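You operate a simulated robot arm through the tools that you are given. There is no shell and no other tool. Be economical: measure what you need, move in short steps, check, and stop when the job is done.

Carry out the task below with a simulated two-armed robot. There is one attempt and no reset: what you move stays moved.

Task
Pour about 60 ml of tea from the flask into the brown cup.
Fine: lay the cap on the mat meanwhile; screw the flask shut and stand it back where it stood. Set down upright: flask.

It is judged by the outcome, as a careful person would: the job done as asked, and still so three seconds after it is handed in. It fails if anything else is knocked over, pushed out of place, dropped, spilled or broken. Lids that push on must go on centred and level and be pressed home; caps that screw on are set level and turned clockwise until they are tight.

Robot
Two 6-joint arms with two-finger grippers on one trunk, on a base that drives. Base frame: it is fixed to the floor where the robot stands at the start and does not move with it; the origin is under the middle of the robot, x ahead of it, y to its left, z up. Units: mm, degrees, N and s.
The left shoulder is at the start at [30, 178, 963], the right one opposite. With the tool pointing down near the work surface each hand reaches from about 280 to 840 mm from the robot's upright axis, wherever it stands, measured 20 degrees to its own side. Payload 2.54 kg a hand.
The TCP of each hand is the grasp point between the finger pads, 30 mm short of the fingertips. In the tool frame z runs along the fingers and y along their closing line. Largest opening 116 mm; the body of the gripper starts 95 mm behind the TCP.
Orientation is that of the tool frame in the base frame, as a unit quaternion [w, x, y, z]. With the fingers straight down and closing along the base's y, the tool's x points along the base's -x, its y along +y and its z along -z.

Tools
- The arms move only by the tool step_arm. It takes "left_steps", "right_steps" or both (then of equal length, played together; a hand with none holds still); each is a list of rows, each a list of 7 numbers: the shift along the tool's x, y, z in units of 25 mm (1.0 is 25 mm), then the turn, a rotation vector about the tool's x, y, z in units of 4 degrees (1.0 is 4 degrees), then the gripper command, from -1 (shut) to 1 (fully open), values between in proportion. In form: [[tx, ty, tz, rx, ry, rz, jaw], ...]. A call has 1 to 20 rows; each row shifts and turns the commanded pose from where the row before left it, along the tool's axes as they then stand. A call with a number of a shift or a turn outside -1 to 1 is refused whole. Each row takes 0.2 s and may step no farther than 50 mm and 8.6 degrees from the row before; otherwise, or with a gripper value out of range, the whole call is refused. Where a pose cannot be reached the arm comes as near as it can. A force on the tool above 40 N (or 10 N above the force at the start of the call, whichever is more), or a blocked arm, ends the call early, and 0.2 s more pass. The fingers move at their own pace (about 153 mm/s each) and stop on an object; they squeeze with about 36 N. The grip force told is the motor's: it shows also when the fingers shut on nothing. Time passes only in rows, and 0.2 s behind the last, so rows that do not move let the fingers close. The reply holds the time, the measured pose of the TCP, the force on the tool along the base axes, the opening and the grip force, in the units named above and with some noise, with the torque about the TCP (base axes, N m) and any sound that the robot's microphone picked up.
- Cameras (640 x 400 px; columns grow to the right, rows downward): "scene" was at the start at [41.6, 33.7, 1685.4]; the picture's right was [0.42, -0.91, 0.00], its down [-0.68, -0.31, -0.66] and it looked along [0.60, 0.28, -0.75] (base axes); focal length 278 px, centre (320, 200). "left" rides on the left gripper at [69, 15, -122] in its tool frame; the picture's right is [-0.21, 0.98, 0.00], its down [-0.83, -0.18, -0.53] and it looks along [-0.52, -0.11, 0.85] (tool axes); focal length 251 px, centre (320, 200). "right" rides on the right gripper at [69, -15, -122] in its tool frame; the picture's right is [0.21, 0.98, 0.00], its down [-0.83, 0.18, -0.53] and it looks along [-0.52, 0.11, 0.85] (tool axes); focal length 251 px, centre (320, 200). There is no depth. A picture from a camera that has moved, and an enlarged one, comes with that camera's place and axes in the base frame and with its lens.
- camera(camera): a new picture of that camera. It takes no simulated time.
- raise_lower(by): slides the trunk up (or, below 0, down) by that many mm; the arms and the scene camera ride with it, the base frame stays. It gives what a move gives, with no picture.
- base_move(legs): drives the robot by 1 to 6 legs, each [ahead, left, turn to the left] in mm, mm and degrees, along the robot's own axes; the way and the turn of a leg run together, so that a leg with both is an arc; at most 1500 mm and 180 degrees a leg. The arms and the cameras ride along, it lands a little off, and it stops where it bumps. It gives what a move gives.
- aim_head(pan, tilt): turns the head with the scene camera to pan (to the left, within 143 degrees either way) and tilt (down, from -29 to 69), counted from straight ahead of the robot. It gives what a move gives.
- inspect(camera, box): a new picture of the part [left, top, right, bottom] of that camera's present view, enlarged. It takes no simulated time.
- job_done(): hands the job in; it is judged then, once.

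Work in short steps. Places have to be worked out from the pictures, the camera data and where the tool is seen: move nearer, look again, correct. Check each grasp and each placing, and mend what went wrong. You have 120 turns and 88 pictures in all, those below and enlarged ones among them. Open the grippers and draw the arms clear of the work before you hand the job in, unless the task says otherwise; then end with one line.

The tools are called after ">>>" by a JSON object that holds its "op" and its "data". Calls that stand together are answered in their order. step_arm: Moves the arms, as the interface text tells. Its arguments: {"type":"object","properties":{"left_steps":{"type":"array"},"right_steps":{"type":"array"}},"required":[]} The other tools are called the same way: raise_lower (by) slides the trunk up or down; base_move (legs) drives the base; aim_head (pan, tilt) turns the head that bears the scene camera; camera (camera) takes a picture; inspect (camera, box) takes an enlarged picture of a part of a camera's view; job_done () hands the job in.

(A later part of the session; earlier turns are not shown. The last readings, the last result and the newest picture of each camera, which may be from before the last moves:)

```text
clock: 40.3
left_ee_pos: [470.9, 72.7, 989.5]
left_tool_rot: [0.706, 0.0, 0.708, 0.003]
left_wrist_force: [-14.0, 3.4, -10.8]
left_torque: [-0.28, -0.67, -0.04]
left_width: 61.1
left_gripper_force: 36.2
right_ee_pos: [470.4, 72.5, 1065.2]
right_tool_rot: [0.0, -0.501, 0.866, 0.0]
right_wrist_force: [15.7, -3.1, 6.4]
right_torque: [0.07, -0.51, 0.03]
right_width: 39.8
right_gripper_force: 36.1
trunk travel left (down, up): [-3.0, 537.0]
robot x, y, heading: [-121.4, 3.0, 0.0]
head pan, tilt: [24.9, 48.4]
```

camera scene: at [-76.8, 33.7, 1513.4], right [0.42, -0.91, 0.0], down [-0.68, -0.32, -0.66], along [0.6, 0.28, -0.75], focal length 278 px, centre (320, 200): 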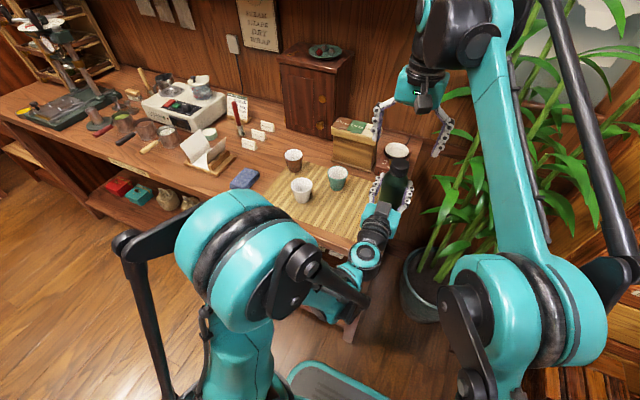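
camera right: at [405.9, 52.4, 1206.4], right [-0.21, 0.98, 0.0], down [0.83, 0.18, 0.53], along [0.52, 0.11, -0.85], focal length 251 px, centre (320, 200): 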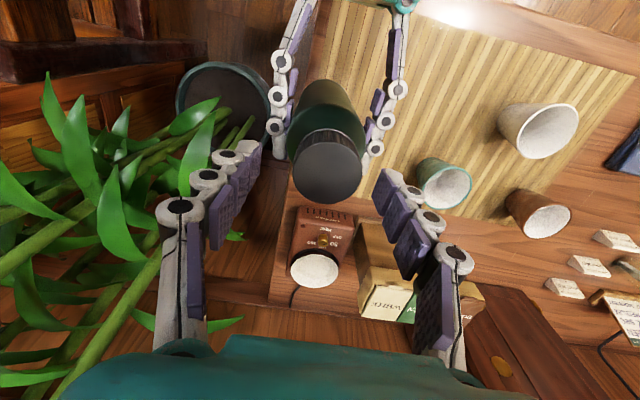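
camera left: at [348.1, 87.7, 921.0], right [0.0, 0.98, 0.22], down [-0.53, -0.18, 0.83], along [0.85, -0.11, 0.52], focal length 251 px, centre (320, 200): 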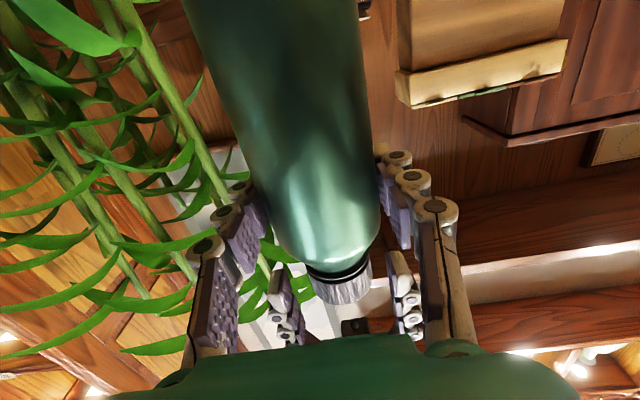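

The cap axis sits at about (472,72). I'll shift by about 2 mm and continue unscrewing another 72°.

>>> {"op": "step_arm", "data": {"right_steps": [[-0.034, -0.082, -0.04, 0, 0, 0, -1], [0, 0, 0, 0, 0, -1, -1], [0, 0, 0, 0, 0, -1, -1], [0, 0, 0, 0, 0, -1, -1], [0, 0, -0.01, 0, 0, -1, -1], [0, 0, 0, 0, 0, -1, -1], [0, 0, 0, 0, 0, -1, -1], [0, 0, -0.01, 0, 0, -1, -1], [0, 0, 0, 0, 0, -1, -1], [0, 0, 0, 0, 0, -1, -1], [0, 0, -0.01, 0, 0, -1, -1], [0, 0, 0, 0, 0, -1, -1], [0, 0, 0, 0, 0, -1, -1], [0, 0, -0.01, 0, 0, -1, -1], [0, 0, 0, 0, 0, -1, -1], [0, 0, 0, 0, 0, -1, -1], [0, 0, -0.01, 0, 0, -1, -1], [0, 0, 0, 0, 0, -1, -1], [0, 0, 0, 0, 0, -1, -1]]}}

```text
clock: 44.3
left_ee_pos: [470.5, 72.3, 989.9]
left_tool_rot: [0.706, 0.001, 0.708, 0.001]
left_wrist_force: [-11.0, 5.3, -3.7]
left_torque: [-0.34, -0.76, 0.01]
left_width: 60.4
left_gripper_force: 36.1
right_ee_pos: [471.3, 73.0, 1068.1]
right_tool_rot: [0.0, 0.914, -0.406, 0.0]
right_wrist_force: [11.5, -5.5, -0.7]
right_torque: [0.0, -0.12, 0.01]
right_width: 39.7
right_gripper_force: 35.4
trunk travel left (down, up): [-3.0, 537.0]
robot x, y, heading: [-117.5, 1.9, -0.0]
head pan, tilt: [24.9, 48.4]
```

The cap turned 132° in total. I'll keep turning in the same direction to see how far the wrist goes, adding a small recentring shift.

>>> {"op": "step_arm", "data": {"right_steps": [[0, 0, -0.01, 0, 0, -1, -1], [0, 0, 0, 0, 0, -1, -1], [0, 0, 0, 0, 0, -1, -1], [0, 0, -0.01, 0, 0, -1, -1], [0, 0, 0, 0, 0, -1, -1], [0, 0, 0, 0, 0, -1, -1], [0, 0, -0.01, 0, 0, -1, -1], [0, 0, 0, 0, 0, -1, -1], [0, 0, 0, 0, 0, -1, -1], [0, 0, -0.01, 0, 0, -1, -1], [0, 0, 0, 0, 0, -1, -1], [0, 0, 0, 0, 0, -1, -1], [0, 0, -0.01, 0, 0, -1, -1], [0, 0, 0, 0, 0, -1, -1], [0, 0, 0, 0, 0, -1, -1], [0, 0, -0.01, 0, 0, -1, -1], [0, 0, 0, 0, 0, -1, -1], [0, 0, 0, 0, 0, -1, -1], [0, 0, -0.01, 0, 0, -1, -1], [0, 0, 0, 0, 0, -1, -1]]}}

>>> {"op": "inspect", "data": {"camera": "left", "box": [200, 200, 520, 400]}}

```text
clock: 48.0
left_ee_pos: [469.5, 80.1, 989.1]
left_tool_rot: [0.706, -0.007, 0.708, 0.006]
left_wrist_force: [-1.4, 4.2, -6.1]
left_torque: [-0.32, 0.12, 0.0]
left_width: 62.5
left_gripper_force: 36.5
right_ee_pos: [466.6, 83.3, 1069.2]
right_tool_rot: [0.009, 0.987, 0.158, 0.002]
right_wrist_force: [1.4, -3.7, 1.0]
right_torque: [-0.06, -0.16, 0.01]
right_width: 39.8
right_gripper_force: 35.3
right hand out of reach, approached as far as the arm can: row 17, 18
trunk travel left (down, up): [-3.0, 537.0]
robot x, y, heading: [-114.9, -1.6, 0.1]
head pan, tilt: [24.9, 48.4]
stopped in row 18 (left hand): the force on the tool passed its limit at 44 N (the readings are from after the stop); the commanded pose is now the measured one
```

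```text
2.00 times, centred on (360, 300) of left
camera zoom: at [346.5, 92.1, 920.6], right [-0.02, 0.98, 0.21], down [-0.53, -0.19, 0.83], along [0.85, -0.1, 0.52], focal length 503 px, centre (240, 0)
```

zoom: 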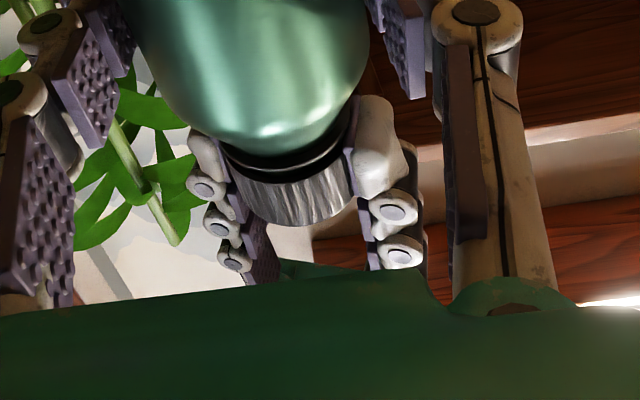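

I found the wrist limit at about −195°. I'll open the right hand, put both hands back on the original axis, then wind the right wrist back.

>>> {"op": "step_arm", "data": {"right_steps": [[0, 0, 0, 0, 0, 0, 0.2], [0, 0, 0, 0, 0, 0, 0.2], [0.066, 0.25, 0, 0.26, 0, 0, 0.2], [0, 0.25, 0, 0, 0, 0, 0.2], [0, 0, 0, 0, 0, 1, 0.2], [0, 0, 0, 0, 0, 1, 0.2], [0, 0, 0, 0, 0, 1, 0.2], [0, 0, 0, 0, 0, 1, 0.2], [0, 0, 0, 0, 0, 1, 0.2], [0, 0, 0, 0, 0, 1, 0.2], [0, 0, 0, 0, 0, 1, 0.2], [0, 0, 0, 0, 0, 1, 0.2], [0, 0, 0, 0, 0, 1, 0.2], [0, 0, 0, 0, 0, 1, 0.2], [0, 0, 0, 0, 0, 1, 0.2], [0, 0, 0, 0, 0, 1, 0.2], [0, 0, 0, 0, 0, 1, 0.2], [0, 0, 0, 0, 0, 1, 0.2], [0, 0, 0, 0, 0, 1, 0.2], [0, 0, 0, 0, 0, 1, 0.2]], "left_steps": [[0, 0, 0, 0, 0, 0, -1], [0, 0, 0, 0, 0, 0, -1], [0, -0.15, 0.03, 0.26, 0, 0, -1], [0, -0.15, 0, 0, 0, 0, -1], [0, 0, 0, 0, 0, 0, -1], [0, 0, 0, 0, 0, 0, -1], [0, 0, 0, 0, 0, 0, -1], [0, 0, 0, 0, 0, 0, -1], [0, 0, 0, 0, 0, 0, -1], [0, 0, 0, 0, 0, 0, -1], [0, 0, 0, 0, 0, 0, -1], [0, 0, 0, 0, 0, 0, -1], [0, 0, 0, 0, 0, 0, -1], [0, 0, 0, 0, 0, 0, -1], [0, 0, 0, 0, 0, 0, -1], [0, 0, 0, 0, 0, 0, -1], [0, 0, 0, 0, 0, 0, -1], [0, 0, 0, 0, 0, 0, -1], [0, 0, 0, 0, 0, 0, -1], [0, 0, 0, 0, 0, 0, -1]]}}

>>> {"op": "inspect", "data": {"camera": "left", "box": [200, 200, 520, 400]}}

>>> {"op": "inspect", "data": {"camera": "scene", "box": [320, 90, 480, 190]}}

```text
clock: 52.2
left_ee_pos: [471.0, 71.4, 988.0]
left_tool_rot: [0.706, -0.001, 0.708, -0.001]
left_wrist_force: [0.7, 0.0, -4.4]
left_torque: [0.01, -0.04, -0.01]
left_width: 61.9
left_gripper_force: 36.0
right_ee_pos: [466.6, 82.5, 1070.1]
right_tool_rot: [0.0, 0.921, -0.389, 0.0]
right_wrist_force: [0.0, 0.4, 0.3]
right_torque: [0.01, -0.03, 0.02]
right_width: 69.2
right_gripper_force: 0.1
right hand out of reach, approached as far as the arm can: row 3, 4
trunk travel left (down, up): [-3.0, 537.0]
robot x, y, heading: [-119.6, -5.4, 0.2]
head pan, tilt: [24.9, 48.4]
```

```text
2.00 times, centred on (360, 300) of left
camera zoom: at [347.5, 86.1, 920.0], right [0.0, 0.98, 0.21], down [-0.53, -0.18, 0.83], along [0.85, -0.11, 0.52], focal length 503 px, centre (240, 0)
```

zoom: 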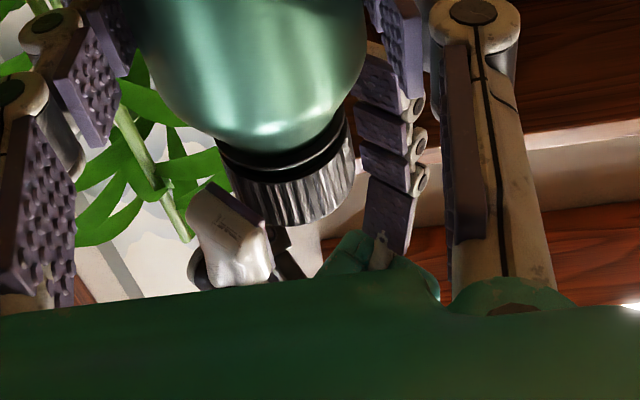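

```text
4.00 times, centred on (400, 140) of scene
camera zoom: at [-76.9, 33.6, 1513.4], right [0.42, -0.91, 0.0], down [-0.68, -0.32, -0.66], along [0.6, 0.28, -0.75], focal length 1112 px, centre (0, 440)
```

zoom: 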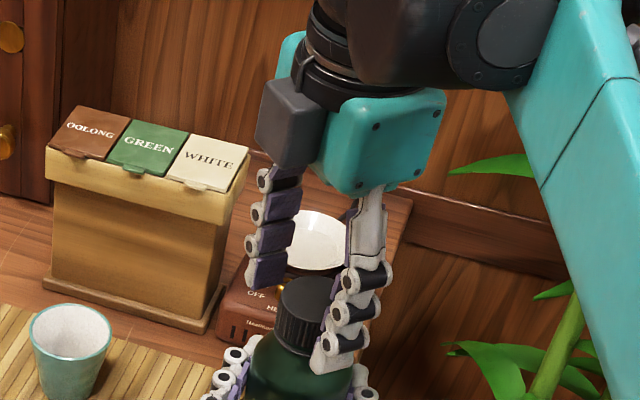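

The thread gap has grown, so it's unscrewing. I'll centre the right hand on the axis and keep winding back.

>>> {"op": "step_arm", "data": {"right_steps": [[0.233, 0.076, 0, 0, 0, 0, 0.2], [0.233, 0.076, 0, 0, 0, 0, 0.2], [0, 0, 0, 0, 0, 1, 0.2], [0, 0, 0, 0, 0, 1, 0.2], [0, 0, 0, 0, 0, 1, 0.2], [0, 0, 0, 0, 0, 1, 0.2], [0, 0, 0, 0, 0, 1, 0.2], [0, 0, 0, 0, 0, 1, 0.2], [0, 0, 0, 0, 0, 1, 0.2], [0, 0, 0, 0, 0, 1, 0.2], [0, 0, 0, 0, 0, 1, 0.2], [0, 0, 0, 0, 0, 1, 0.2], [0, 0, 0, 0, 0, 1, 0.2], [0, 0, 0, 0, 0, 1, 0.2], [0, 0, 0, 0, 0, 1, 0.2], [0, 0, 0, 0, 0, 1, 0.2], [0, 0, 0, 0, 0, 1, 0.2], [0, 0, 0, 0, 0, 1, 0.2], [0, 0, 0, 0, 0, 1, 0.2], [0, 0, 0, 0, 0, 1, 0.2]]}}

>>> {"op": "step_arm", "data": {"right_steps": [[0, 0, 0, 0, 0, 1, 0.2], [0, 0, 0, 0, 0, 1, 0.2], [0, 0, 0, 0, 0, 1, 0.2], [0, 0, 0, 0, 0, 1, 0.2], [0, 0, 0, 0, 0, 1, 0.2], [0, 0, 0, 0, 0, 1, 0.2], [0, 0, 0, 0, 0, 1, 0.2], [0, 0, 0, 0, 0, 1, 0.2], [0, 0, 0, 0, 0, 1, 0.2], [0, 0, 0, 0, 0, 1, 0.2], [0, 0, 0, 0, 0, 1, 0.2], [0, 0, 0, 0, 0, 1, 0.2], [0, 0, 0, 0, 0, 1, 0.2], [0, 0, 0, 0, 0, 1, 0.2], [0, 0, 0, 0, 0, 1, 0.2], [0, 0, 0, 0, 0, 1, 0.2], [0, 0, 0, 0, 0, 1, 0.2], [0, 0, 0, 0, 0, 1, 0.2], [0, 0, 0, 0, 0, 1, 0.2], [0, 0, 0, 0, 0, 1, 0.2]]}}

>>> {"op": "step_arm", "data": {"right_steps": [[0, 0, 0, 0, 0, 1, 0.2], [0, 0, 0, 0, 0, 1, 0.2], [0, 0, 0, 0, 0, 1, 0.2], [0, 0, 0, 0, 0, 1, 0.2], [0, 0, 0, 0, 0, 1, 0.2], [0, 0, 0, 0, 0, 1, 0.2], [0, 0, 0, 0, 0, 1, 0.2], [0, 0, 0, 0, 0, 1, 0.2], [0, 0, 0, 0, 0, 1, 0.2], [0, 0, 0, 0, 0, 1, 0.2], [0, 0, 0, 0, 0, 1, 0.2], [0, 0, 0, 0, 0, 1, 0.2], [0, 0, 0, 0, 0, 1, 0.2], [0, 0, 0, 0, 0, 1, 0.2], [0, 0, 0, 0, 0, 1, 0.2], [0, 0, 0, 0, 0, 1, 0.2], [0, 0, 0, 0, 0, 1, 0.2], [0, 0, 0, 0, 0, 1, 0.2], [0, 0, 0, 0, 0, 1, 0.2], [0, 0, 0, 0, 0, 1, 0.2]]}}

```text
clock: 56.4
left_ee_pos: [472.0, 71.3, 989.6]
left_tool_rot: [0.706, 0.0, 0.708, -0.001]
left_wrist_force: [-0.3, 0.4, -5.1]
left_torque: [0.0, 0.01, -0.01]
left_width: 61.9
left_gripper_force: 36.4
right_ee_pos: [472.4, 71.0, 1070.2]
right_tool_rot: [0.0, -0.517, 0.856, -0.001]
right_wrist_force: [0.4, -0.6, 0.0]
right_torque: [0.04, 0.02, 0.01]
right_width: 69.8
right_gripper_force: 0.1
trunk travel left (down, up): [-3.0, 537.0]
robot x, y, heading: [-119.3, 0.3, 0.1]
head pan, tilt: [24.9, 48.4]
```

```text
clock: 60.6
left_ee_pos: [470.7, 70.2, 989.5]
left_tool_rot: [0.706, -0.001, 0.708, 0.0]
left_wrist_force: [-0.8, 0.0, -4.1]
left_torque: [0.0, -0.01, 0.0]
left_width: 61.8
left_gripper_force: 36.1
right_ee_pos: [473.7, 72.2, 1071.3]
right_tool_rot: [0.002, 0.155, 0.988, 0.0]
right_wrist_force: [1.0, 0.7, 0.5]
right_torque: [0.01, 0.0, 0.0]
right_width: 69.5
right_gripper_force: 0.2
trunk travel left (down, up): [-3.0, 537.0]
robot x, y, heading: [-116.6, -0.8, 0.1]
head pan, tilt: [24.9, 48.4]
```

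```text
clock: 64.8
left_ee_pos: [469.5, 71.8, 989.1]
left_tool_rot: [0.706, 0.0, 0.708, -0.001]
left_wrist_force: [0.1, 0.1, -4.3]
left_torque: [-0.01, -0.02, 0.0]
left_width: 61.5
left_gripper_force: 36.0
right_ee_pos: [472.5, 72.0, 1069.2]
right_tool_rot: [0.0, 0.753, 0.658, 0.001]
right_wrist_force: [0.5, -0.6, 0.4]
right_torque: [0.02, 0.03, -0.01]
right_width: 69.4
right_gripper_force: 0.1
trunk travel left (down, up): [-3.0, 537.0]
robot x, y, heading: [-121.2, 0.2, -0.0]
head pan, tilt: [24.9, 48.4]
```

The wrist is at +98°. I'll close on the cap and check the centring force.

>>> {"op": "step_arm", "data": {"right_steps": [[0, 0, 0, 0, 0, 0, -0.2], [0, 0, 0, 0, 0, 0, -1], [0, 0, 0, 0, 0, 0, -1]]}}

```text
clock: 65.6
left_ee_pos: [470.2, 71.3, 987.8]
left_tool_rot: [0.706, -0.001, 0.708, 0.0]
left_wrist_force: [19.6, -1.8, -15.9]
left_torque: [-0.07, 1.02, 0.0]
left_width: 60.5
left_gripper_force: 36.4
right_ee_pos: [473.2, 72.4, 1070.0]
right_tool_rot: [-0.002, 0.753, 0.658, -0.001]
right_wrist_force: [-19.6, 2.5, 11.2]
right_torque: [0.16, 0.59, 0.02]
right_width: 40.3
right_gripper_force: 36.6
trunk travel left (down, up): [-3.0, 537.0]
robot x, y, heading: [-119.6, 0.2, 0.4]
head pan, tilt: [24.9, 48.4]
```

The right hand should go −x by about 2 mm. I'll shift and unscrew 72°.

>>> {"op": "step_arm", "data": {"right_steps": [[0, -0.088, -0.04, 0, 0, 0, -1], [0, 0, 0, 0, 0, -1, -1], [0, 0, 0, 0, 0, -1, -1], [0, 0, 0, 0, 0, -1, -1], [0, 0, -0.01, 0, 0, -1, -1], [0, 0, 0, 0, 0, -1, -1], [0, 0, 0, 0, 0, -1, -1], [0, 0, 0, 0, 0, -1, -1], [0, 0, 0, 0, 0, -1, -1], [0, 0, 0, 0, 0, -1, -1], [0, 0, -0.01, 0, 0, -1, -1], [0, 0, 0, 0, 0, -1, -1], [0, 0, 0, 0, 0, -1, -1], [0, 0, 0, 0, 0, -1, -1], [0, 0, 0, 0, 0, -1, -1], [0, 0, 0, 0, 0, -1, -1], [0, 0, -0.01, 0, 0, -1, -1], [0, 0, 0, 0, 0, -1, -1], [0, 0, 0, 0, 0, -1, -1]]}}

```text
clock: 69.6
left_ee_pos: [470.2, 71.9, 987.6]
left_tool_rot: [0.706, -0.001, 0.708, 0.0]
left_wrist_force: [4.8, 0.8, -1.2]
left_torque: [-0.1, 0.25, 0.02]
left_width: 60.9
left_gripper_force: 35.8
right_ee_pos: [470.1, 71.3, 1071.6]
right_tool_rot: [0.0, 0.222, 0.975, 0.0]
right_wrist_force: [-3.7, -1.2, -2.3]
right_torque: [-0.02, 0.12, 0.0]
right_width: 39.3
right_gripper_force: 35.4
trunk travel left (down, up): [-3.0, 537.0]
robot x, y, heading: [-116.7, -0.7, 0.1]
head pan, tilt: [24.9, 48.4]
```

Side loads are small now. I'll continue another 80° twice.

>>> {"op": "step_arm", "data": {"right_steps": [[0, 0, 0, 0, 0, -1, -1], [0, 0, 0, 0, 0, -1, -1], [0, 0, 0, 0, 0, -1, -1], [0, 0, -0.01, 0, 0, -1, -1], [0, 0, 0, 0, 0, -1, -1], [0, 0, 0, 0, 0, -1, -1], [0, 0, 0, 0, 0, -1, -1], [0, 0, 0, 0, 0, -1, -1], [0, 0, 0, 0, 0, -1, -1], [0, 0, -0.01, 0, 0, -1, -1], [0, 0, 0, 0, 0, -1, -1], [0, 0, 0, 0, 0, -1, -1], [0, 0, 0, 0, 0, -1, -1], [0, 0, 0, 0, 0, -1, -1], [0, 0, 0, 0, 0, -1, -1], [0, 0, -0.01, 0, 0, -1, -1], [0, 0, 0, 0, 0, -1, -1], [0, 0, 0, 0, 0, -1, -1], [0, 0, 0, 0, 0, -1, -1], [0, 0, 0, 0, 0, -1, -1]]}}

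>>> {"op": "step_arm", "data": {"right_steps": [[0, 0, 0, 0, 0, -1, -1], [0, 0, 0, 0, 0, -1, -1], [0, 0, 0, 0, 0, -1, -1], [0, 0, -0.01, 0, 0, -1, -1], [0, 0, 0, 0, 0, -1, -1], [0, 0, 0, 0, 0, -1, -1], [0, 0, 0, 0, 0, -1, -1], [0, 0, 0, 0, 0, -1, -1], [0, 0, 0, 0, 0, -1, -1], [0, 0, -0.01, 0, 0, -1, -1], [0, 0, 0, 0, 0, -1, -1], [0, 0, 0, 0, 0, -1, -1], [0, 0, 0, 0, 0, -1, -1], [0, 0, 0, 0, 0, -1, -1], [0, 0, 0, 0, 0, -1, -1], [0, 0, -0.01, 0, 0, -1, -1], [0, 0, 0, 0, 0, -1, -1], [0, 0, 0, 0, 0, -1, -1], [0, 0, 0, 0, 0, -1, -1], [0, 0, 0, 0, 0, -1, -1]]}}

>>> {"op": "inspect", "data": {"camera": "left", "box": [200, 200, 520, 400]}}

```text
clock: 73.8
left_ee_pos: [470.0, 71.7, 988.4]
left_tool_rot: [0.706, -0.001, 0.708, 0.0]
left_wrist_force: [-0.3, 0.6, -4.0]
left_torque: [-0.01, 0.02, 0.01]
left_width: 60.9
left_gripper_force: 35.7
right_ee_pos: [471.3, 72.4, 1072.8]
right_tool_rot: [0.0, -0.456, 0.89, 0.0]
right_wrist_force: [-0.1, -1.2, -0.1]
right_torque: [0.02, 0.06, -0.03]
right_width: 39.3
right_gripper_force: 36.0
trunk travel left (down, up): [-3.0, 537.0]
robot x, y, heading: [-119.4, 1.1, 0.2]
head pan, tilt: [24.9, 48.4]
```

```text
clock: 78.0
left_ee_pos: [470.1, 72.8, 988.9]
left_tool_rot: [0.706, -0.001, 0.708, 0.0]
left_wrist_force: [-0.6, 0.2, -3.6]
left_torque: [-0.01, 0.0, 0.01]
left_width: 60.8
left_gripper_force: 36.5
right_ee_pos: [470.8, 72.2, 1071.8]
right_tool_rot: [0.0, 0.922, -0.388, -0.001]
right_wrist_force: [0.0, 0.4, 0.6]
right_torque: [0.0, -0.02, 0.0]
right_width: 39.3
right_gripper_force: 35.7
trunk travel left (down, up): [-3.0, 537.0]
robot x, y, heading: [-116.2, 1.6, -0.0]
head pan, tilt: [24.9, 48.4]
```

```text
2.00 times, centred on (360, 300) of left
camera zoom: at [347.5, 86.1, 920.0], right [0.0, 0.98, 0.21], down [-0.53, -0.18, 0.83], along [0.85, -0.11, 0.52], focal length 503 px, centre (240, 0)
```

zoom: 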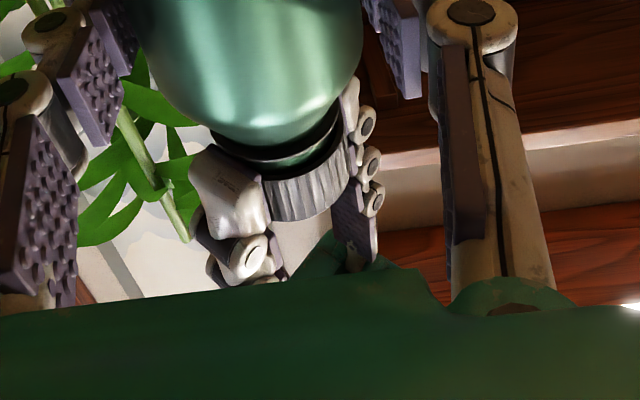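

Forces have dropped to zero and the thread is visible, so the cap is probably free. I'll lift it gently.

>>> {"op": "step_arm", "data": {"right_steps": [[0, 0, -0.1, 0, 0, 0, -1], [0, 0, -0.1, 0, 0, 0, -1], [0, 0, -0.2, 0, 0, 0, -1], [0, 0, -0.2, 0, 0, 0, -1], [0, 0, -0.2, 0, 0, 0, -1]]}}

>>> {"op": "inspect", "data": {"camera": "left", "box": [200, 200, 520, 400]}}

```text
clock: 79.2
left_ee_pos: [471.0, 71.6, 988.8]
left_tool_rot: [0.706, -0.001, 0.708, -0.001]
left_wrist_force: [0.7, -1.0, -4.1]
left_torque: [0.0, 0.03, -0.01]
left_width: 60.9
left_gripper_force: 36.4
right_ee_pos: [471.3, 72.4, 1091.9]
right_tool_rot: [0.001, 0.921, -0.389, 0.0]
right_wrist_force: [0.0, 0.0, -0.7]
right_torque: [0.0, 0.0, 0.0]
right_width: 39.2
right_gripper_force: 36.1
trunk travel left (down, up): [-3.0, 537.0]
robot x, y, heading: [-120.5, -1.0, 0.2]
head pan, tilt: [24.9, 48.4]
```

```text
2.00 times, centred on (360, 300) of left
camera zoom: at [347.5, 86.1, 920.0], right [0.0, 0.98, 0.21], down [-0.53, -0.18, 0.83], along [0.85, -0.11, 0.52], focal length 503 px, centre (240, 0)
```

zoom: 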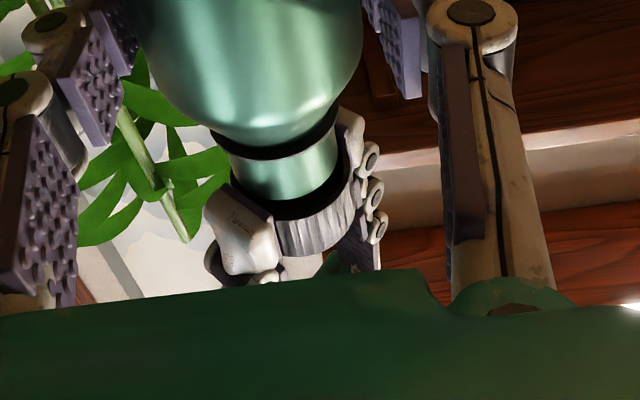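

The cap is off. I'll raise it and carry it right; then the left hand lifts the flask to z≈1109.

>>> {"op": "step_arm", "data": {"right_steps": [[0, 0, -0.6, 0, 0, 0, -1], [0, 0, -0.6, 0, 0, 0, -1], [0.435, 0.795, 0, 0, 0, 0, -1], [0.435, 0.795, 0, 0, 0, 0, -1], [0.435, 0.795, 0, 0, 0, 0, -1], [0.435, 0.795, 0, 0, 0, 0, -1], [0.435, 0.795, 0, 0, 0, 0, -1], [0.435, 0.795, 0, 0, 0, 0, -1], [0, 0, 0, 0, 0, 1, -1], [0, 0, 0, 0, 0, 1, -1], [0, 0, 0, 0, 0, 1, -1], [0, 0, 0, 0, 0, 1, -1], [0, 0, 0, 0, 0, 1, -1], [0, 0, 0, 0, 0, 1, -1], [0, 0, 0, 0, 0, 1, -1], [0, 0, 0, 0, 0, 1, -1], [0, 0, 0, 0, 0, 1, -1], [0, 0, 0, 0, 0, 1, -1], [0, 0, 0, 0, 0, 1, -1], [0, 0, 0, 0, 0, 1, -1]], "left_steps": [[0, 0, 0, 0, 0, 0, -1], [0, 0, 0, 0, 0, 0, -1], [0, 0, 0, 0, 0, 0, -1], [0, 0, 0, 0, 0, 0, -1], [0, 0, 0, 0, 0, 0, -1], [0, 0, 0, 0, 0, 0, -1], [0, 0, 0, 0, 0, 0, -1], [0, 0, 0, 0, 0, 0, -1], [-0.2, 0, 0, 0, 0, 0, -1], [-0.4, 0, 0, 0, 0, 0, -1], [-0.5, 0, 0, 0, 0, 0, -1], [-0.5, 0, 0, 0, 0, 0, -1], [-0.5, 0, 0, 0, 0, 0, -1], [-0.5, 0, 0, 0, 0, 0, -1], [-0.5, 0, 0, 0, 0, 0, -1], [-0.5, 0, 0, 0, 0, 0, -1], [-0.5, 0, 0, 0, 0, 0, -1], [-0.4, 0, 0, 0, 0, 0, -1], [-0.2, 0, 0, 0, 0, 0, -1], [0, 0, 0, 0, 0, 0, -1]]}}

>>> {"op": "camera", "data": {"camera": "scene"}}

```text
clock: 83.4
left_ee_pos: [471.2, 72.9, 1108.3]
left_tool_rot: [0.706, -0.001, 0.708, -0.001]
left_wrist_force: [0.1, 0.5, -5.6]
left_torque: [0.01, -0.03, 0.04]
left_width: 60.9
left_gripper_force: 36.0
right_ee_pos: [431.7, -57.6, 1123.8]
right_tool_rot: [0.001, -0.684, 0.73, -0.001]
right_wrist_force: [-0.8, 0.2, 0.1]
right_torque: [-0.01, -0.02, 0.02]
right_width: 39.2
right_gripper_force: 36.0
trunk travel left (down, up): [-3.0, 537.0]
robot x, y, heading: [-123.3, 1.4, -0.1]
head pan, tilt: [24.9, 48.4]
```

```text
52 pictures are left
camera scene: at [-77.0, 33.6, 1513.4], right [0.42, -0.91, 0.0], down [-0.68, -0.32, -0.66], along [0.6, 0.28, -0.75], focal length 278 px, centre (320, 200)
```

scene: 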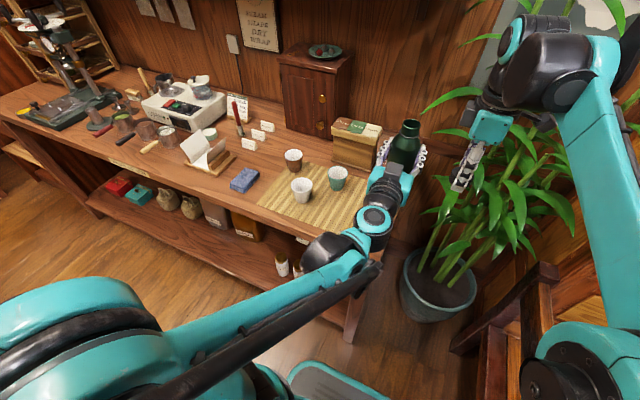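

I'll carry the flask left toward (545,505) at z≈1108 while the right wrist unwinds.

>>> {"op": "step_arm", "data": {"left_steps": [[0, 0.3, 0.05, 0, 0, 0, -1], [0, 0.5, 0.1, 0, 0, 0, -1], [0, 0.7, 0.13, 0, 0, 0, -1], [0, 0.9, 0.17, 0, 0, 0, -1], [0, 1, 0.18, 0, 0, 0, -1], [0, 1, 0.18, 0, 0, 0, -1], [0, 1, 0.18, 0, 0, 0, -1], [0, 1, 0.18, 0, 0, 0, -1], [0, 1, 0.18, 0, 0, 0, -1], [0, 1, 0.18, 0, 0, 0, -1], [0, 1, 0.18, 0, 0, 0, -1], [0, 1, 0.18, 0, 0, 0, -1], [0, 1, 0.18, 0, 0, 0, -1], [0, 1, 0.18, 0, 0, 0, -1], [0, 1, 0.18, 0, 0, 0, -1], [0, 1, 0.18, 0, 0, 0, -1], [0, 1, 0.18, 0, 0, 0, -1], [0, 0.8, 0.15, 0, 0, 0, -1], [0, 0.6, 0.1, 0, 0, 0, -1], [0, 0.3, 0.05, 0, 0, 0, -1]], "right_steps": [[0, 0, 0, 0, 0, 1, -1], [0, 0, 0, 0, 0, 1, -1], [0, 0, 0, 0, 0, 1, -1], [0, 0, 0, 0, 0, 1, -1], [0, 0, 0, 0, 0, 1, -1], [0, 0, 0, 0, 0, 1, -1], [0, 0, 0, 0, 0, 1, -1], [0, 0, 0, 0, 0, 1, -1], [0, 0, 0, 0, 0, 1, -1], [0, 0, 0, 0, 0, 1, -1], [0, 0, 0, 0, 0, 1, -1], [0, 0, 0, 0, 0, 1, -1], [0, 0, 0, 0, 0, 1, -1], [0, 0, 0, 0, 0, 1, -1], [0, 0, 0, 0, 0, 1, -1], [0, 0, 0, 0, 0, 1, -1], [0, 0, 0, 0, 0, 1, -1], [0, 0, 0, 0, 0, 1, -1], [0, 0, 0, 0, 0, 1, -1], [0, 0, 0, 0, 0, 1, -1]]}}

>>> {"op": "camera", "data": {"camera": "scene"}}

>>> {"op": "camera", "data": {"camera": "right"}}

```text
clock: 87.6
left_ee_pos: [547.5, 499.5, 1106.9]
left_tool_rot: [0.706, 0.0, 0.708, -0.001]
left_wrist_force: [0.6, -0.4, -5.1]
left_torque: [0.01, 0.01, 0.01]
left_width: 60.8
left_gripper_force: 36.3
right_ee_pos: [430.6, -56.7, 1121.5]
right_tool_rot: [0.0, -0.054, 0.999, 0.0]
right_wrist_force: [-0.3, -0.2, -0.5]
right_torque: [0.01, -0.01, 0.02]
right_width: 39.1
right_gripper_force: 35.8
trunk travel left (down, up): [-3.0, 537.0]
robot x, y, heading: [-117.8, 2.0, 0.3]
head pan, tilt: [24.9, 48.4]
```

```text
51 pictures are left
camera scene: at [-76.7, 34.2, 1513.4], right [0.42, -0.91, 0.0], down [-0.68, -0.32, -0.66], along [0.6, 0.28, -0.75], focal length 278 px, centre (320, 200)
```

scene: 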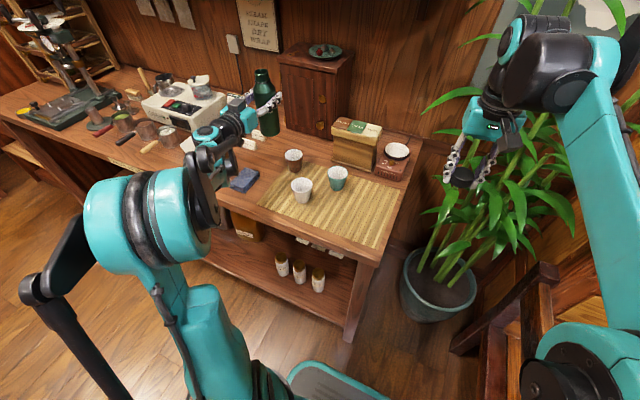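

```text
50 pictures are left
camera right: at [364.5, -80.7, 1244.3], right [-0.32, 0.95, 0.0], down [0.8, 0.27, 0.53], along [0.51, 0.17, -0.85], focal length 251 px, centre (320, 200)
```

right: 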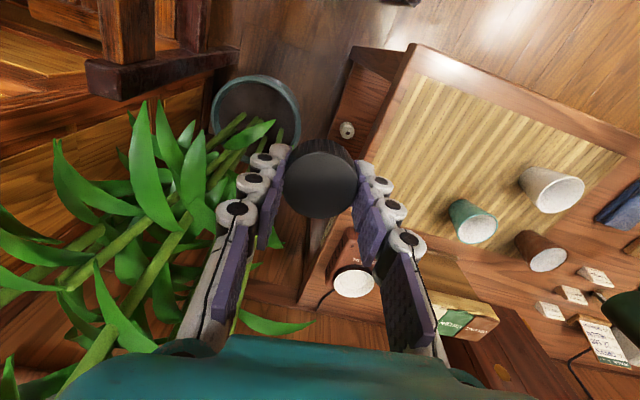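

Cap is held level. I'll move the right hand over a free mat spot at about (450,190) and start down.

>>> {"op": "step_arm", "data": {"right_steps": [[0, 0, 0, 0, 0, 0.8, -1], [0, 0, 0, 0, 0, 0.75, -1], [-0.073, 0.9, 0, 0, 0, 0, -1], [-0.073, 0.9, 0, 0, 0, 0, -1], [-0.073, 0.9, 0, 0, 0, 0, -1], [-0.073, 0.9, 0, 0, 0, 0, -1], [-0.073, 0.9, 0, 0, 0, 0, -1], [-0.073, 0.9, 0, 0, 0, 0, -1], [-0.073, 0.9, 0, 0, 0, 0, -1], [-0.073, 0.9, 0, 0, 0, 0, -1], [-0.073, 0.9, 0, 0, 0, 0, -1], [-0.073, 0.9, 0, 0, 0, 0, -1], [-0.073, 0.9, 0, 0, 0, 0, -1], [0, 0, 0.95, 0, 0, 0, -1], [0, 0, 0.95, 0, 0, 0, -1], [0, 0, 0.95, 0, 0, 0, -1], [0, 0, 0.95, 0, 0, 0, -1], [0, 0, 0.95, 0, 0, 0, -1], [0, 0, 0.95, 0, 0, 0, -1], [0, 0, 0.95, 0, 0, 0, -1]]}}

>>> {"op": "camera", "data": {"camera": "right"}}

>>> {"op": "camera", "data": {"camera": "scene"}}

```text
clock: 91.8
left_ee_pos: [546.8, 500.1, 1107.2]
left_tool_rot: [0.706, -0.001, 0.708, -0.001]
left_wrist_force: [-0.6, 0.5, -4.8]
left_torque: [0.0, 0.03, 0.02]
left_width: 60.4
left_gripper_force: 36.0
right_ee_pos: [441.2, 184.9, 949.2]
right_tool_rot: [0.0, -0.001, 1.0, -0.001]
right_wrist_force: [0.3, 0.1, -1.3]
right_torque: [0.03, -0.03, -0.02]
right_width: 39.1
right_gripper_force: 36.0
right hand out of reach, approached as far as the arm can: row 13
trunk travel left (down, up): [-3.0, 537.0]
robot x, y, heading: [-119.5, -0.2, 0.3]
head pan, tilt: [24.9, 48.4]
```

```text
49 pictures are left
camera right: at [373.3, 168.7, 1070.4], right [-0.22, 0.98, 0.0], down [0.83, 0.18, 0.53], along [0.52, 0.11, -0.85], focal length 251 px, centre (320, 200)
```

right: 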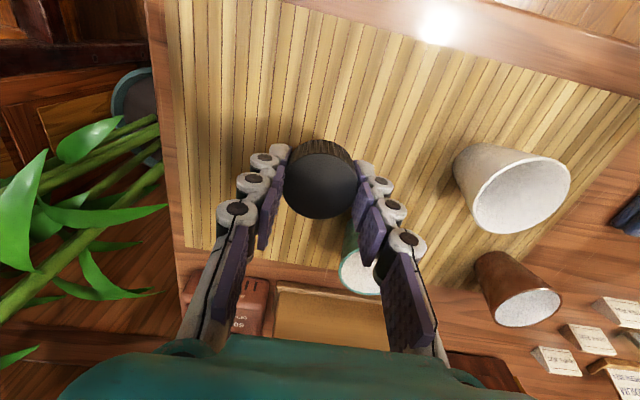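

```text
48 pictures are left
camera scene: at [-76.7, 34.2, 1513.4], right [0.42, -0.91, 0.0], down [-0.68, -0.32, -0.66], along [0.6, 0.28, -0.75], focal length 278 px, centre (320, 200)
```

scene: 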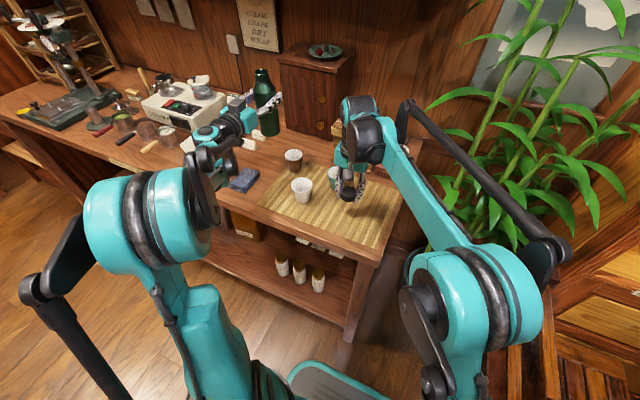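

I'm over clear mat. I'll descend to about z 888, then go in fine steps.

>>> {"op": "step_arm", "data": {"right_steps": [[0, 0, 0.6, 0, 0, 0, -1], [0, 0, 0.6, 0, 0, 0, -1], [0, 0, 0.6, 0, 0, 0, -1], [0, 0, 0.4, 0, 0, 0, -1], [0, 0, 0.2, 0, 0, 0, -1]]}}

>>> {"op": "inspect", "data": {"camera": "scene", "box": [300, 140, 400, 220]}}

```text
clock: 93.0
left_ee_pos: [547.3, 499.4, 1106.5]
left_tool_rot: [0.706, 0.0, 0.708, -0.001]
left_wrist_force: [-0.5, 0.0, -4.4]
left_torque: [-0.04, 0.01, -0.01]
left_width: 60.8
left_gripper_force: 35.9
right_ee_pos: [443.1, 184.8, 890.2]
right_tool_rot: [-0.001, -0.001, 1.0, 0.0]
right_wrist_force: [0.8, 0.5, -0.1]
right_torque: [0.01, -0.02, 0.0]
right_width: 39.4
right_gripper_force: 35.8
trunk travel left (down, up): [-3.0, 537.0]
robot x, y, heading: [-116.8, 2.0, 0.0]
head pan, tilt: [24.9, 48.4]
```

```text
5.00 times, centred on (350, 180) of scene
camera zoom: at [-76.9, 34.1, 1513.4], right [0.42, -0.91, 0.0], down [-0.68, -0.32, -0.66], along [0.6, 0.28, -0.75], focal length 1390 px, centre (170, 300)
```

zoom: 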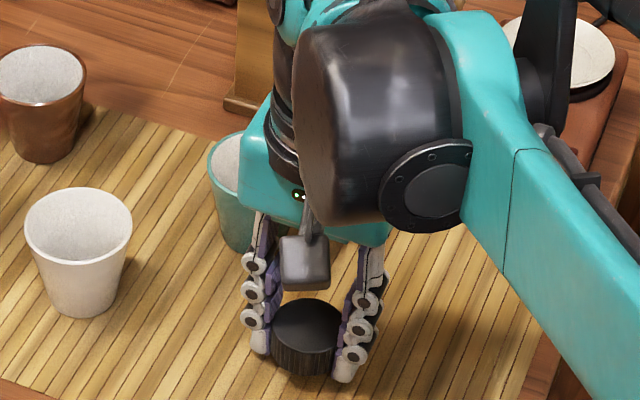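

>>> {"op": "step_arm", "data": {"right_steps": [[0, 0, 0.1, 0, 0, 0, -1], [0, 0, 0.1, 0, 0, 0, -1], [0, 0, 0.1, 0, 0, 0, -1], [0, 0, 0.1, 0, 0, 0, -1]]}}

```text
clock: 94.0
left_ee_pos: [546.0, 499.2, 1107.5]
left_tool_rot: [0.706, -0.001, 0.708, 0.0]
left_wrist_force: [0.0, -0.2, -3.7]
left_torque: [-0.01, -0.02, 0.01]
left_width: 60.7
left_gripper_force: 36.0
right_ee_pos: [443.0, 184.4, 879.8]
right_tool_rot: [0.001, -0.001, 1.0, -0.001]
right_wrist_force: [0.9, -0.1, 2.3]
right_torque: [0.0, 0.02, 0.01]
right_width: 39.4
right_gripper_force: 36.4
trunk travel left (down, up): [-3.0, 537.0]
robot x, y, heading: [-121.9, -4.0, 0.4]
head pan, tilt: [24.9, 48.4]
```

A slight upward force appears. I'll go down a touch more to confirm contact.

>>> {"op": "step_arm", "data": {"right_steps": [[0, 0, 0.05, 0, 0, 0, -1], [0, 0, 0.05, 0, 0, 0, -1]]}}

```text
clock: 94.7
left_ee_pos: [547.0, 499.6, 1108.0]
left_tool_rot: [0.707, -0.001, 0.707, 0.001]
left_wrist_force: [0.1, 0.2, -4.9]
left_torque: [-0.01, 0.03, -0.01]
left_width: 60.8
left_gripper_force: 35.1
right_ee_pos: [443.3, 184.9, 878.6]
right_tool_rot: [0.003, -0.001, 1.0, 0.0]
right_wrist_force: [-1.2, -0.1, 18.5]
right_torque: [-0.08, 0.14, 0.0]
right_width: 39.4
right_gripper_force: 35.7
trunk travel left (down, up): [-3.0, 537.0]
robot x, y, heading: [-117.2, -2.2, 0.2]
head pan, tilt: [24.9, 48.4]
stopped in row 2 (right hand): the force on the tool passed its limit at 42 N (the readings are from after the stop); the commanded pose is now the measured one
```

Contact is at z≈879.5. I'll ease up slightly, open, and rise clear.

>>> {"op": "step_arm", "data": {"right_steps": [[0, 0, -0.03, 0, 0, 0, -1], [0, 0, 0, 0, 0, 0, -0.1], [0, 0, 0, 0, 0, 0, 0.2], [0, 0, 0, 0, 0, 0, 0.2], [0, 0, -0.5, 0, 0, 0, 0.2], [0, 0, -1, 0, 0, 0, 0.2], [0, 0, -1, 0, 0, 0, 0.2], [0, 0, -1, 0, 0, 0, 0.2]]}}

>>> {"op": "camera", "data": {"camera": "right"}}

```text
clock: 96.5
left_ee_pos: [546.6, 499.9, 1106.6]
left_tool_rot: [0.706, -0.001, 0.708, -0.001]
left_wrist_force: [-0.6, -1.2, -4.1]
left_torque: [0.01, 0.0, -0.04]
left_width: 60.6
left_gripper_force: 35.6
right_ee_pos: [443.4, 185.5, 967.6]
right_tool_rot: [0.002, -0.001, 1.0, 0.001]
right_wrist_force: [-0.5, -0.5, -0.4]
right_torque: [0.02, 0.04, 0.0]
right_width: 70.1
right_gripper_force: 0.0
trunk travel left (down, up): [-3.0, 537.0]
robot x, y, heading: [-121.1, 1.3, -0.2]
head pan, tilt: [24.9, 48.4]
```

```text
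46 pictures are left
camera right: at [374.3, 169.1, 1090.1], right [-0.22, 0.98, 0.0], down [0.82, 0.18, 0.54], along [0.52, 0.12, -0.84], focal length 251 px, centre (320, 200)
```

right: 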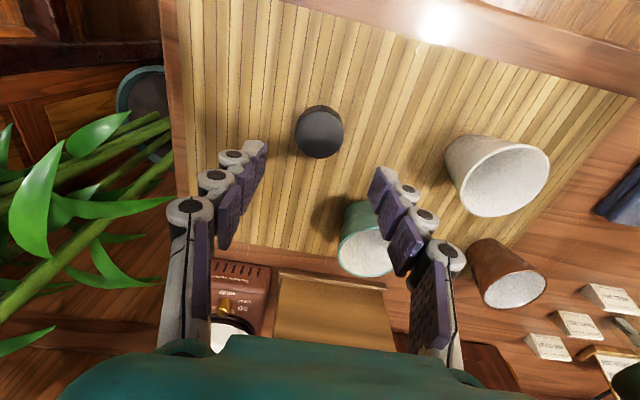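

The cap is on the mat at about (443,185). Now I'll position the flask beside the brown cup, lower it a bit and tilt it 40° toward the cup, lifting the right hand as a viewpoint.

>>> {"op": "step_arm", "data": {"left_steps": [[0.3, 0.06, 0.06, 0, 0, 0, -1], [0.5, 0.06, 0.06, 0, 0, 0, -1], [0.5, 0, 0, 0, 0, 0, -1], [0.5, 0, 0, 0, 0, 0, -1], [0.5, 0, 0, 0, 0, 0, -1], [0.38, 0, 0, 0, 0, 0, -1], [0, 0, 0, 0, 0, 0.5, -1], [0, 0, 0, 0, 0, 1, -1], [0, 0, 0, 0, 0, 1, -1], [0, 0, 0, 0, 0, 1, -1], [0, 0, 0, 0, 0, 1, -1], [0, 0, 0, 0, 0, 1, -1], [0, 0, 0, 0, 0, 1, -1], [0, 0, 0, 0, 0, 1, -1], [0, 0, 0, 0, 0, 1, -1], [0, 0, 0, 0, 0, 1, -1], [0, 0, 0, 0, 0, 0.5, -1]], "right_steps": [[0, 0, -0.5, 0, 0, 0, 0.2], [0, 0, -0.5, 0, 0, 0, 0.2], [0, 0, -0.5, 0, 0, 0, 0.2], [0, 0, -0.5, 0, 0, 0, 0.2], [0, 0, 0, 0, 0, 0, 0.2], [0, 0, 0, 0, 0, 0, 0.2], [0, 0, 0, 0, 0, 0, 0.2], [0, 0, 0, 0, 0, 0, 0.2], [0, 0, 0, 0, 0, 0, 0.2], [0, 0, 0, 0, 0, 0, 0.2], [0, 0, 0, 0, 0, 0, 0.2], [0, 0, 0, 0, 0, 0, 0.2], [0, 0, 0, 0, 0, 0, 0.2], [0, 0, 0, 0, 0, 0, 0.2], [0, 0, 0, 0, 0, 0, 0.2], [0, 0, 0, 0, 0, 0, 0.2], [0, 0, 0, 0, 0, 0, 0.2]]}}

>>> {"op": "inspect", "data": {"camera": "scene", "box": [200, 60, 360, 220]}}

>>> {"op": "camera", "data": {"camera": "right"}}

```text
clock: 100.1
left_ee_pos: [550.9, 503.1, 1040.5]
left_tool_rot: [0.663, 0.243, 0.665, 0.241]
left_wrist_force: [-0.2, 0.4, -3.5]
left_torque: [-0.15, 0.01, 0.01]
left_width: 60.5
left_gripper_force: 36.3
right_ee_pos: [443.0, 185.5, 1017.3]
right_tool_rot: [0.001, -0.001, 1.0, 0.0]
right_wrist_force: [-0.3, -0.3, -0.6]
right_torque: [-0.04, 0.02, 0.01]
right_width: 69.7
right_gripper_force: 0.1
trunk travel left (down, up): [-3.0, 537.0]
robot x, y, heading: [-120.0, -2.5, 0.0]
head pan, tilt: [24.9, 48.4]
```

```text
2.50 times, centred on (280, 140) of scene
camera zoom: at [-76.7, 34.2, 1513.4], right [0.42, -0.91, 0.0], down [-0.68, -0.32, -0.66], along [0.6, 0.28, -0.75], focal length 695 px, centre (420, 350)
```

zoom: 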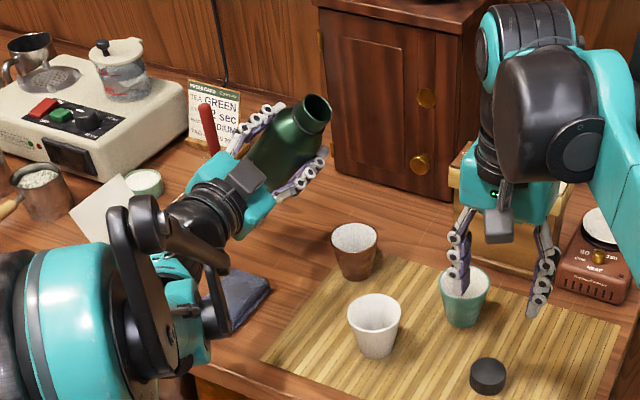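

```text
44 pictures are left
camera right: at [374.5, 168.4, 1139.6], right [-0.22, 0.98, 0.0], down [0.82, 0.18, 0.54], along [0.52, 0.12, -0.84], focal length 251 px, centre (320, 200)
```

right: 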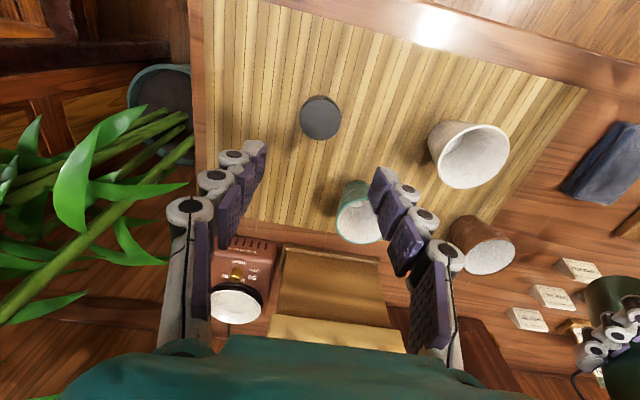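

Geometry looks right. I'll lower to about z 985 while tilting to 52°.

>>> {"op": "step_arm", "data": {"left_steps": [[0.46, -0.385, 0, 0, 0, 0, -1], [0.46, -0.385, 0, 0, 0, 0, -1], [0, 0, 0, 0, 0, 1, -1], [0, 0, 0, 0, 0, 1, -1], [0, 0, 0, 0, 0, 1, -1], [0.308, -0.394, 0, 0, 0, 0, -1], [0.308, -0.394, 0, 0, 0, 0, -1], [0, 0, 0, 0, 0, 0, -1]]}}

>>> {"op": "inspect", "data": {"camera": "scene", "box": [230, 80, 330, 180]}}

```text
clock: 101.9
left_ee_pos: [549.6, 503.2, 983.7]
left_tool_rot: [0.635, 0.31, 0.636, 0.309]
left_wrist_force: [-0.3, 0.3, -4.6]
left_torque: [-0.2, -0.01, 0.0]
left_width: 60.7
left_gripper_force: 35.7
right_ee_pos: [442.8, 183.7, 1017.6]
right_tool_rot: [0.002, -0.002, 1.0, 0.0]
right_wrist_force: [-1.1, 0.3, -0.2]
right_torque: [-0.05, -0.01, 0.01]
right_width: 69.7
right_gripper_force: 0.0
trunk travel left (down, up): [-3.0, 537.0]
robot x, y, heading: [-119.3, -2.5, -0.1]
head pan, tilt: [24.9, 48.4]
```

```text
4.00 times, centred on (280, 130) of scene
camera zoom: at [-76.8, 34.1, 1513.4], right [0.42, -0.91, 0.0], down [-0.68, -0.32, -0.66], along [0.6, 0.28, -0.75], focal length 1112 px, centre (480, 480)
```

zoom: 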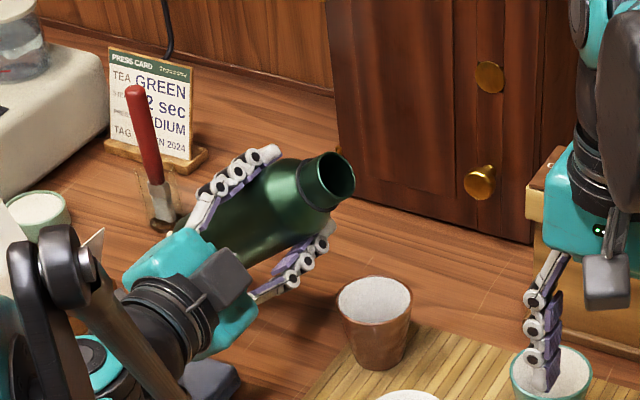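

The lip lines up above the cup. I'll tilt to 60° and lower to about z 969.

>>> {"op": "step_arm", "data": {"left_steps": [[0, 0, 0, 0, 0, 1, -1], [0.3, -0.52, 0, 0, 0, 0, -1], [0, 0, 0, 0, 0, 1, -1], [0, 0, 0, 0, 0, 0, -1], [0, 0, 0, 0, 0, 0, -1]]}}

>>> {"op": "inspect", "data": {"camera": "scene", "box": [250, 100, 330, 180]}}

```text
clock: 103.1
left_ee_pos: [549.9, 502.9, 969.8]
left_tool_rot: [0.612, 0.353, 0.614, 0.352]
left_wrist_force: [-0.8, -0.1, -4.1]
left_torque: [-0.22, -0.02, 0.0]
left_width: 60.8
left_gripper_force: 35.8
right_ee_pos: [443.5, 184.4, 1018.0]
right_tool_rot: [0.003, -0.001, 1.0, 0.0]
right_wrist_force: [0.2, 0.6, 0.6]
right_torque: [-0.01, -0.03, -0.01]
right_width: 69.4
right_gripper_force: 0.0
trunk travel left (down, up): [-3.0, 537.0]
robot x, y, heading: [-123.3, -1.0, 0.3]
head pan, tilt: [24.9, 48.4]
```

```text
5.00 times, centred on (290, 140) of scene
camera zoom: at [-76.7, 34.2, 1513.4], right [0.42, -0.91, 0.0], down [-0.68, -0.32, -0.66], along [0.6, 0.28, -0.75], focal length 1390 px, centre (470, 500)
```

zoom: 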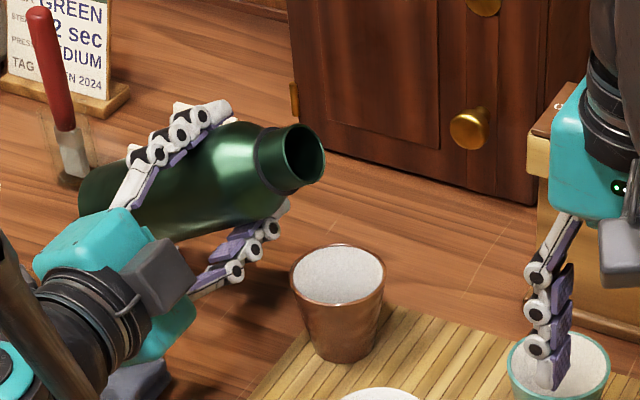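

No pouring yet. I'll tilt 8° more in small steps with a pause.

>>> {"op": "step_arm", "data": {"left_steps": [[0, 0, 0, 0, 0, 0.5, -1], [0, 0, 0, 0, 0, 0.5, -1], [0, 0, 0, 0, 0, 0, -1], [0, 0, 0, 0, 0, 0.5, -1], [0, 0, 0, 0, 0, 0.5, -1], [0, 0, 0, 0, 0, 0, -1]]}}

>>> {"op": "inspect", "data": {"camera": "scene", "box": [250, 100, 330, 180]}}

```text
clock: 104.5
left_ee_pos: [550.3, 501.9, 970.0]
left_tool_rot: [0.585, 0.396, 0.588, 0.394]
left_wrist_force: [0.1, -0.6, -4.8]
left_torque: [-0.2, -0.02, 0.01]
left_width: 60.6
left_gripper_force: 36.2
right_ee_pos: [442.1, 184.3, 1017.2]
right_tool_rot: [0.002, -0.002, 1.0, 0.0]
right_wrist_force: [0.7, -0.3, -1.2]
right_torque: [-0.02, 0.01, 0.02]
right_width: 69.6
right_gripper_force: 0.1
trunk travel left (down, up): [-3.0, 537.0]
robot x, y, heading: [-121.9, 1.8, 0.2]
head pan, tilt: [24.9, 48.4]
```

```text
5.00 times, centred on (290, 140) of scene
camera zoom: at [-76.7, 34.2, 1513.4], right [0.42, -0.91, 0.0], down [-0.68, -0.32, -0.66], along [0.6, 0.28, -0.75], focal length 1390 px, centre (470, 500)
```

zoom: 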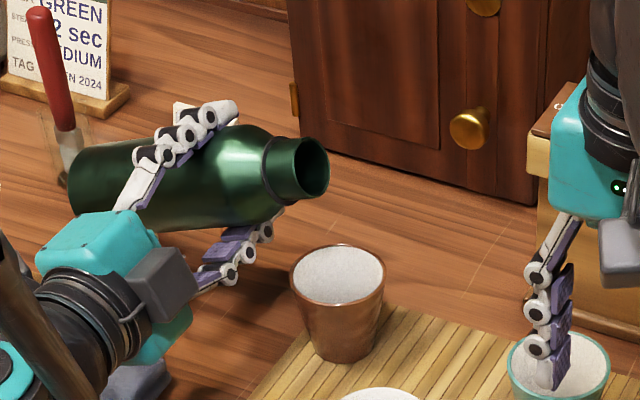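

Still no flow. I'll tilt on in 2° steps to 76°.

>>> {"op": "step_arm", "data": {"left_steps": [[0, 0, 0, 0, 0, 0.5, -1], [0, 0, 0, 0, 0, 0.5, -1], [0, 0, 0, 0, 0, 0, -1], [0, 0, 0, 0, 0, 0.5, -1], [0, 0, 0, 0, 0, 0.5, -1], [0, 0, 0, 0, 0, 0, -1]]}}

>>> {"op": "inspect", "data": {"camera": "scene", "box": [250, 100, 330, 180]}}

```text
clock: 105.9
left_ee_pos: [549.9, 503.8, 970.2]
left_tool_rot: [0.557, 0.435, 0.559, 0.435]
left_wrist_force: [-0.7, -0.3, -3.7]
left_torque: [-0.23, 0.0, 0.0]
left_width: 60.5
left_gripper_force: 36.0
right_ee_pos: [443.4, 184.5, 1018.9]
right_tool_rot: [0.002, -0.001, 1.0, 0.0]
right_wrist_force: [0.2, 1.2, 0.4]
right_torque: [0.03, 0.03, 0.02]
right_width: 69.6
right_gripper_force: 0.0
trunk travel left (down, up): [-3.0, 537.0]
robot x, y, heading: [-121.6, -2.3, 0.2]
head pan, tilt: [24.9, 48.4]
```

```text
5.00 times, centred on (290, 140) of scene
camera zoom: at [-76.7, 34.2, 1513.4], right [0.42, -0.91, 0.0], down [-0.68, -0.32, -0.66], along [0.6, 0.28, -0.75], focal length 1390 px, centre (470, 500)
```

zoom: 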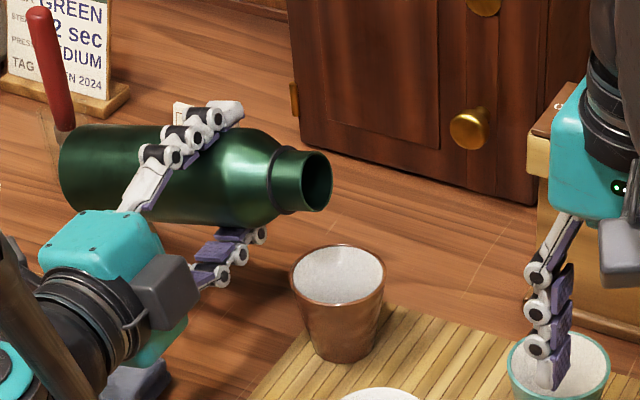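

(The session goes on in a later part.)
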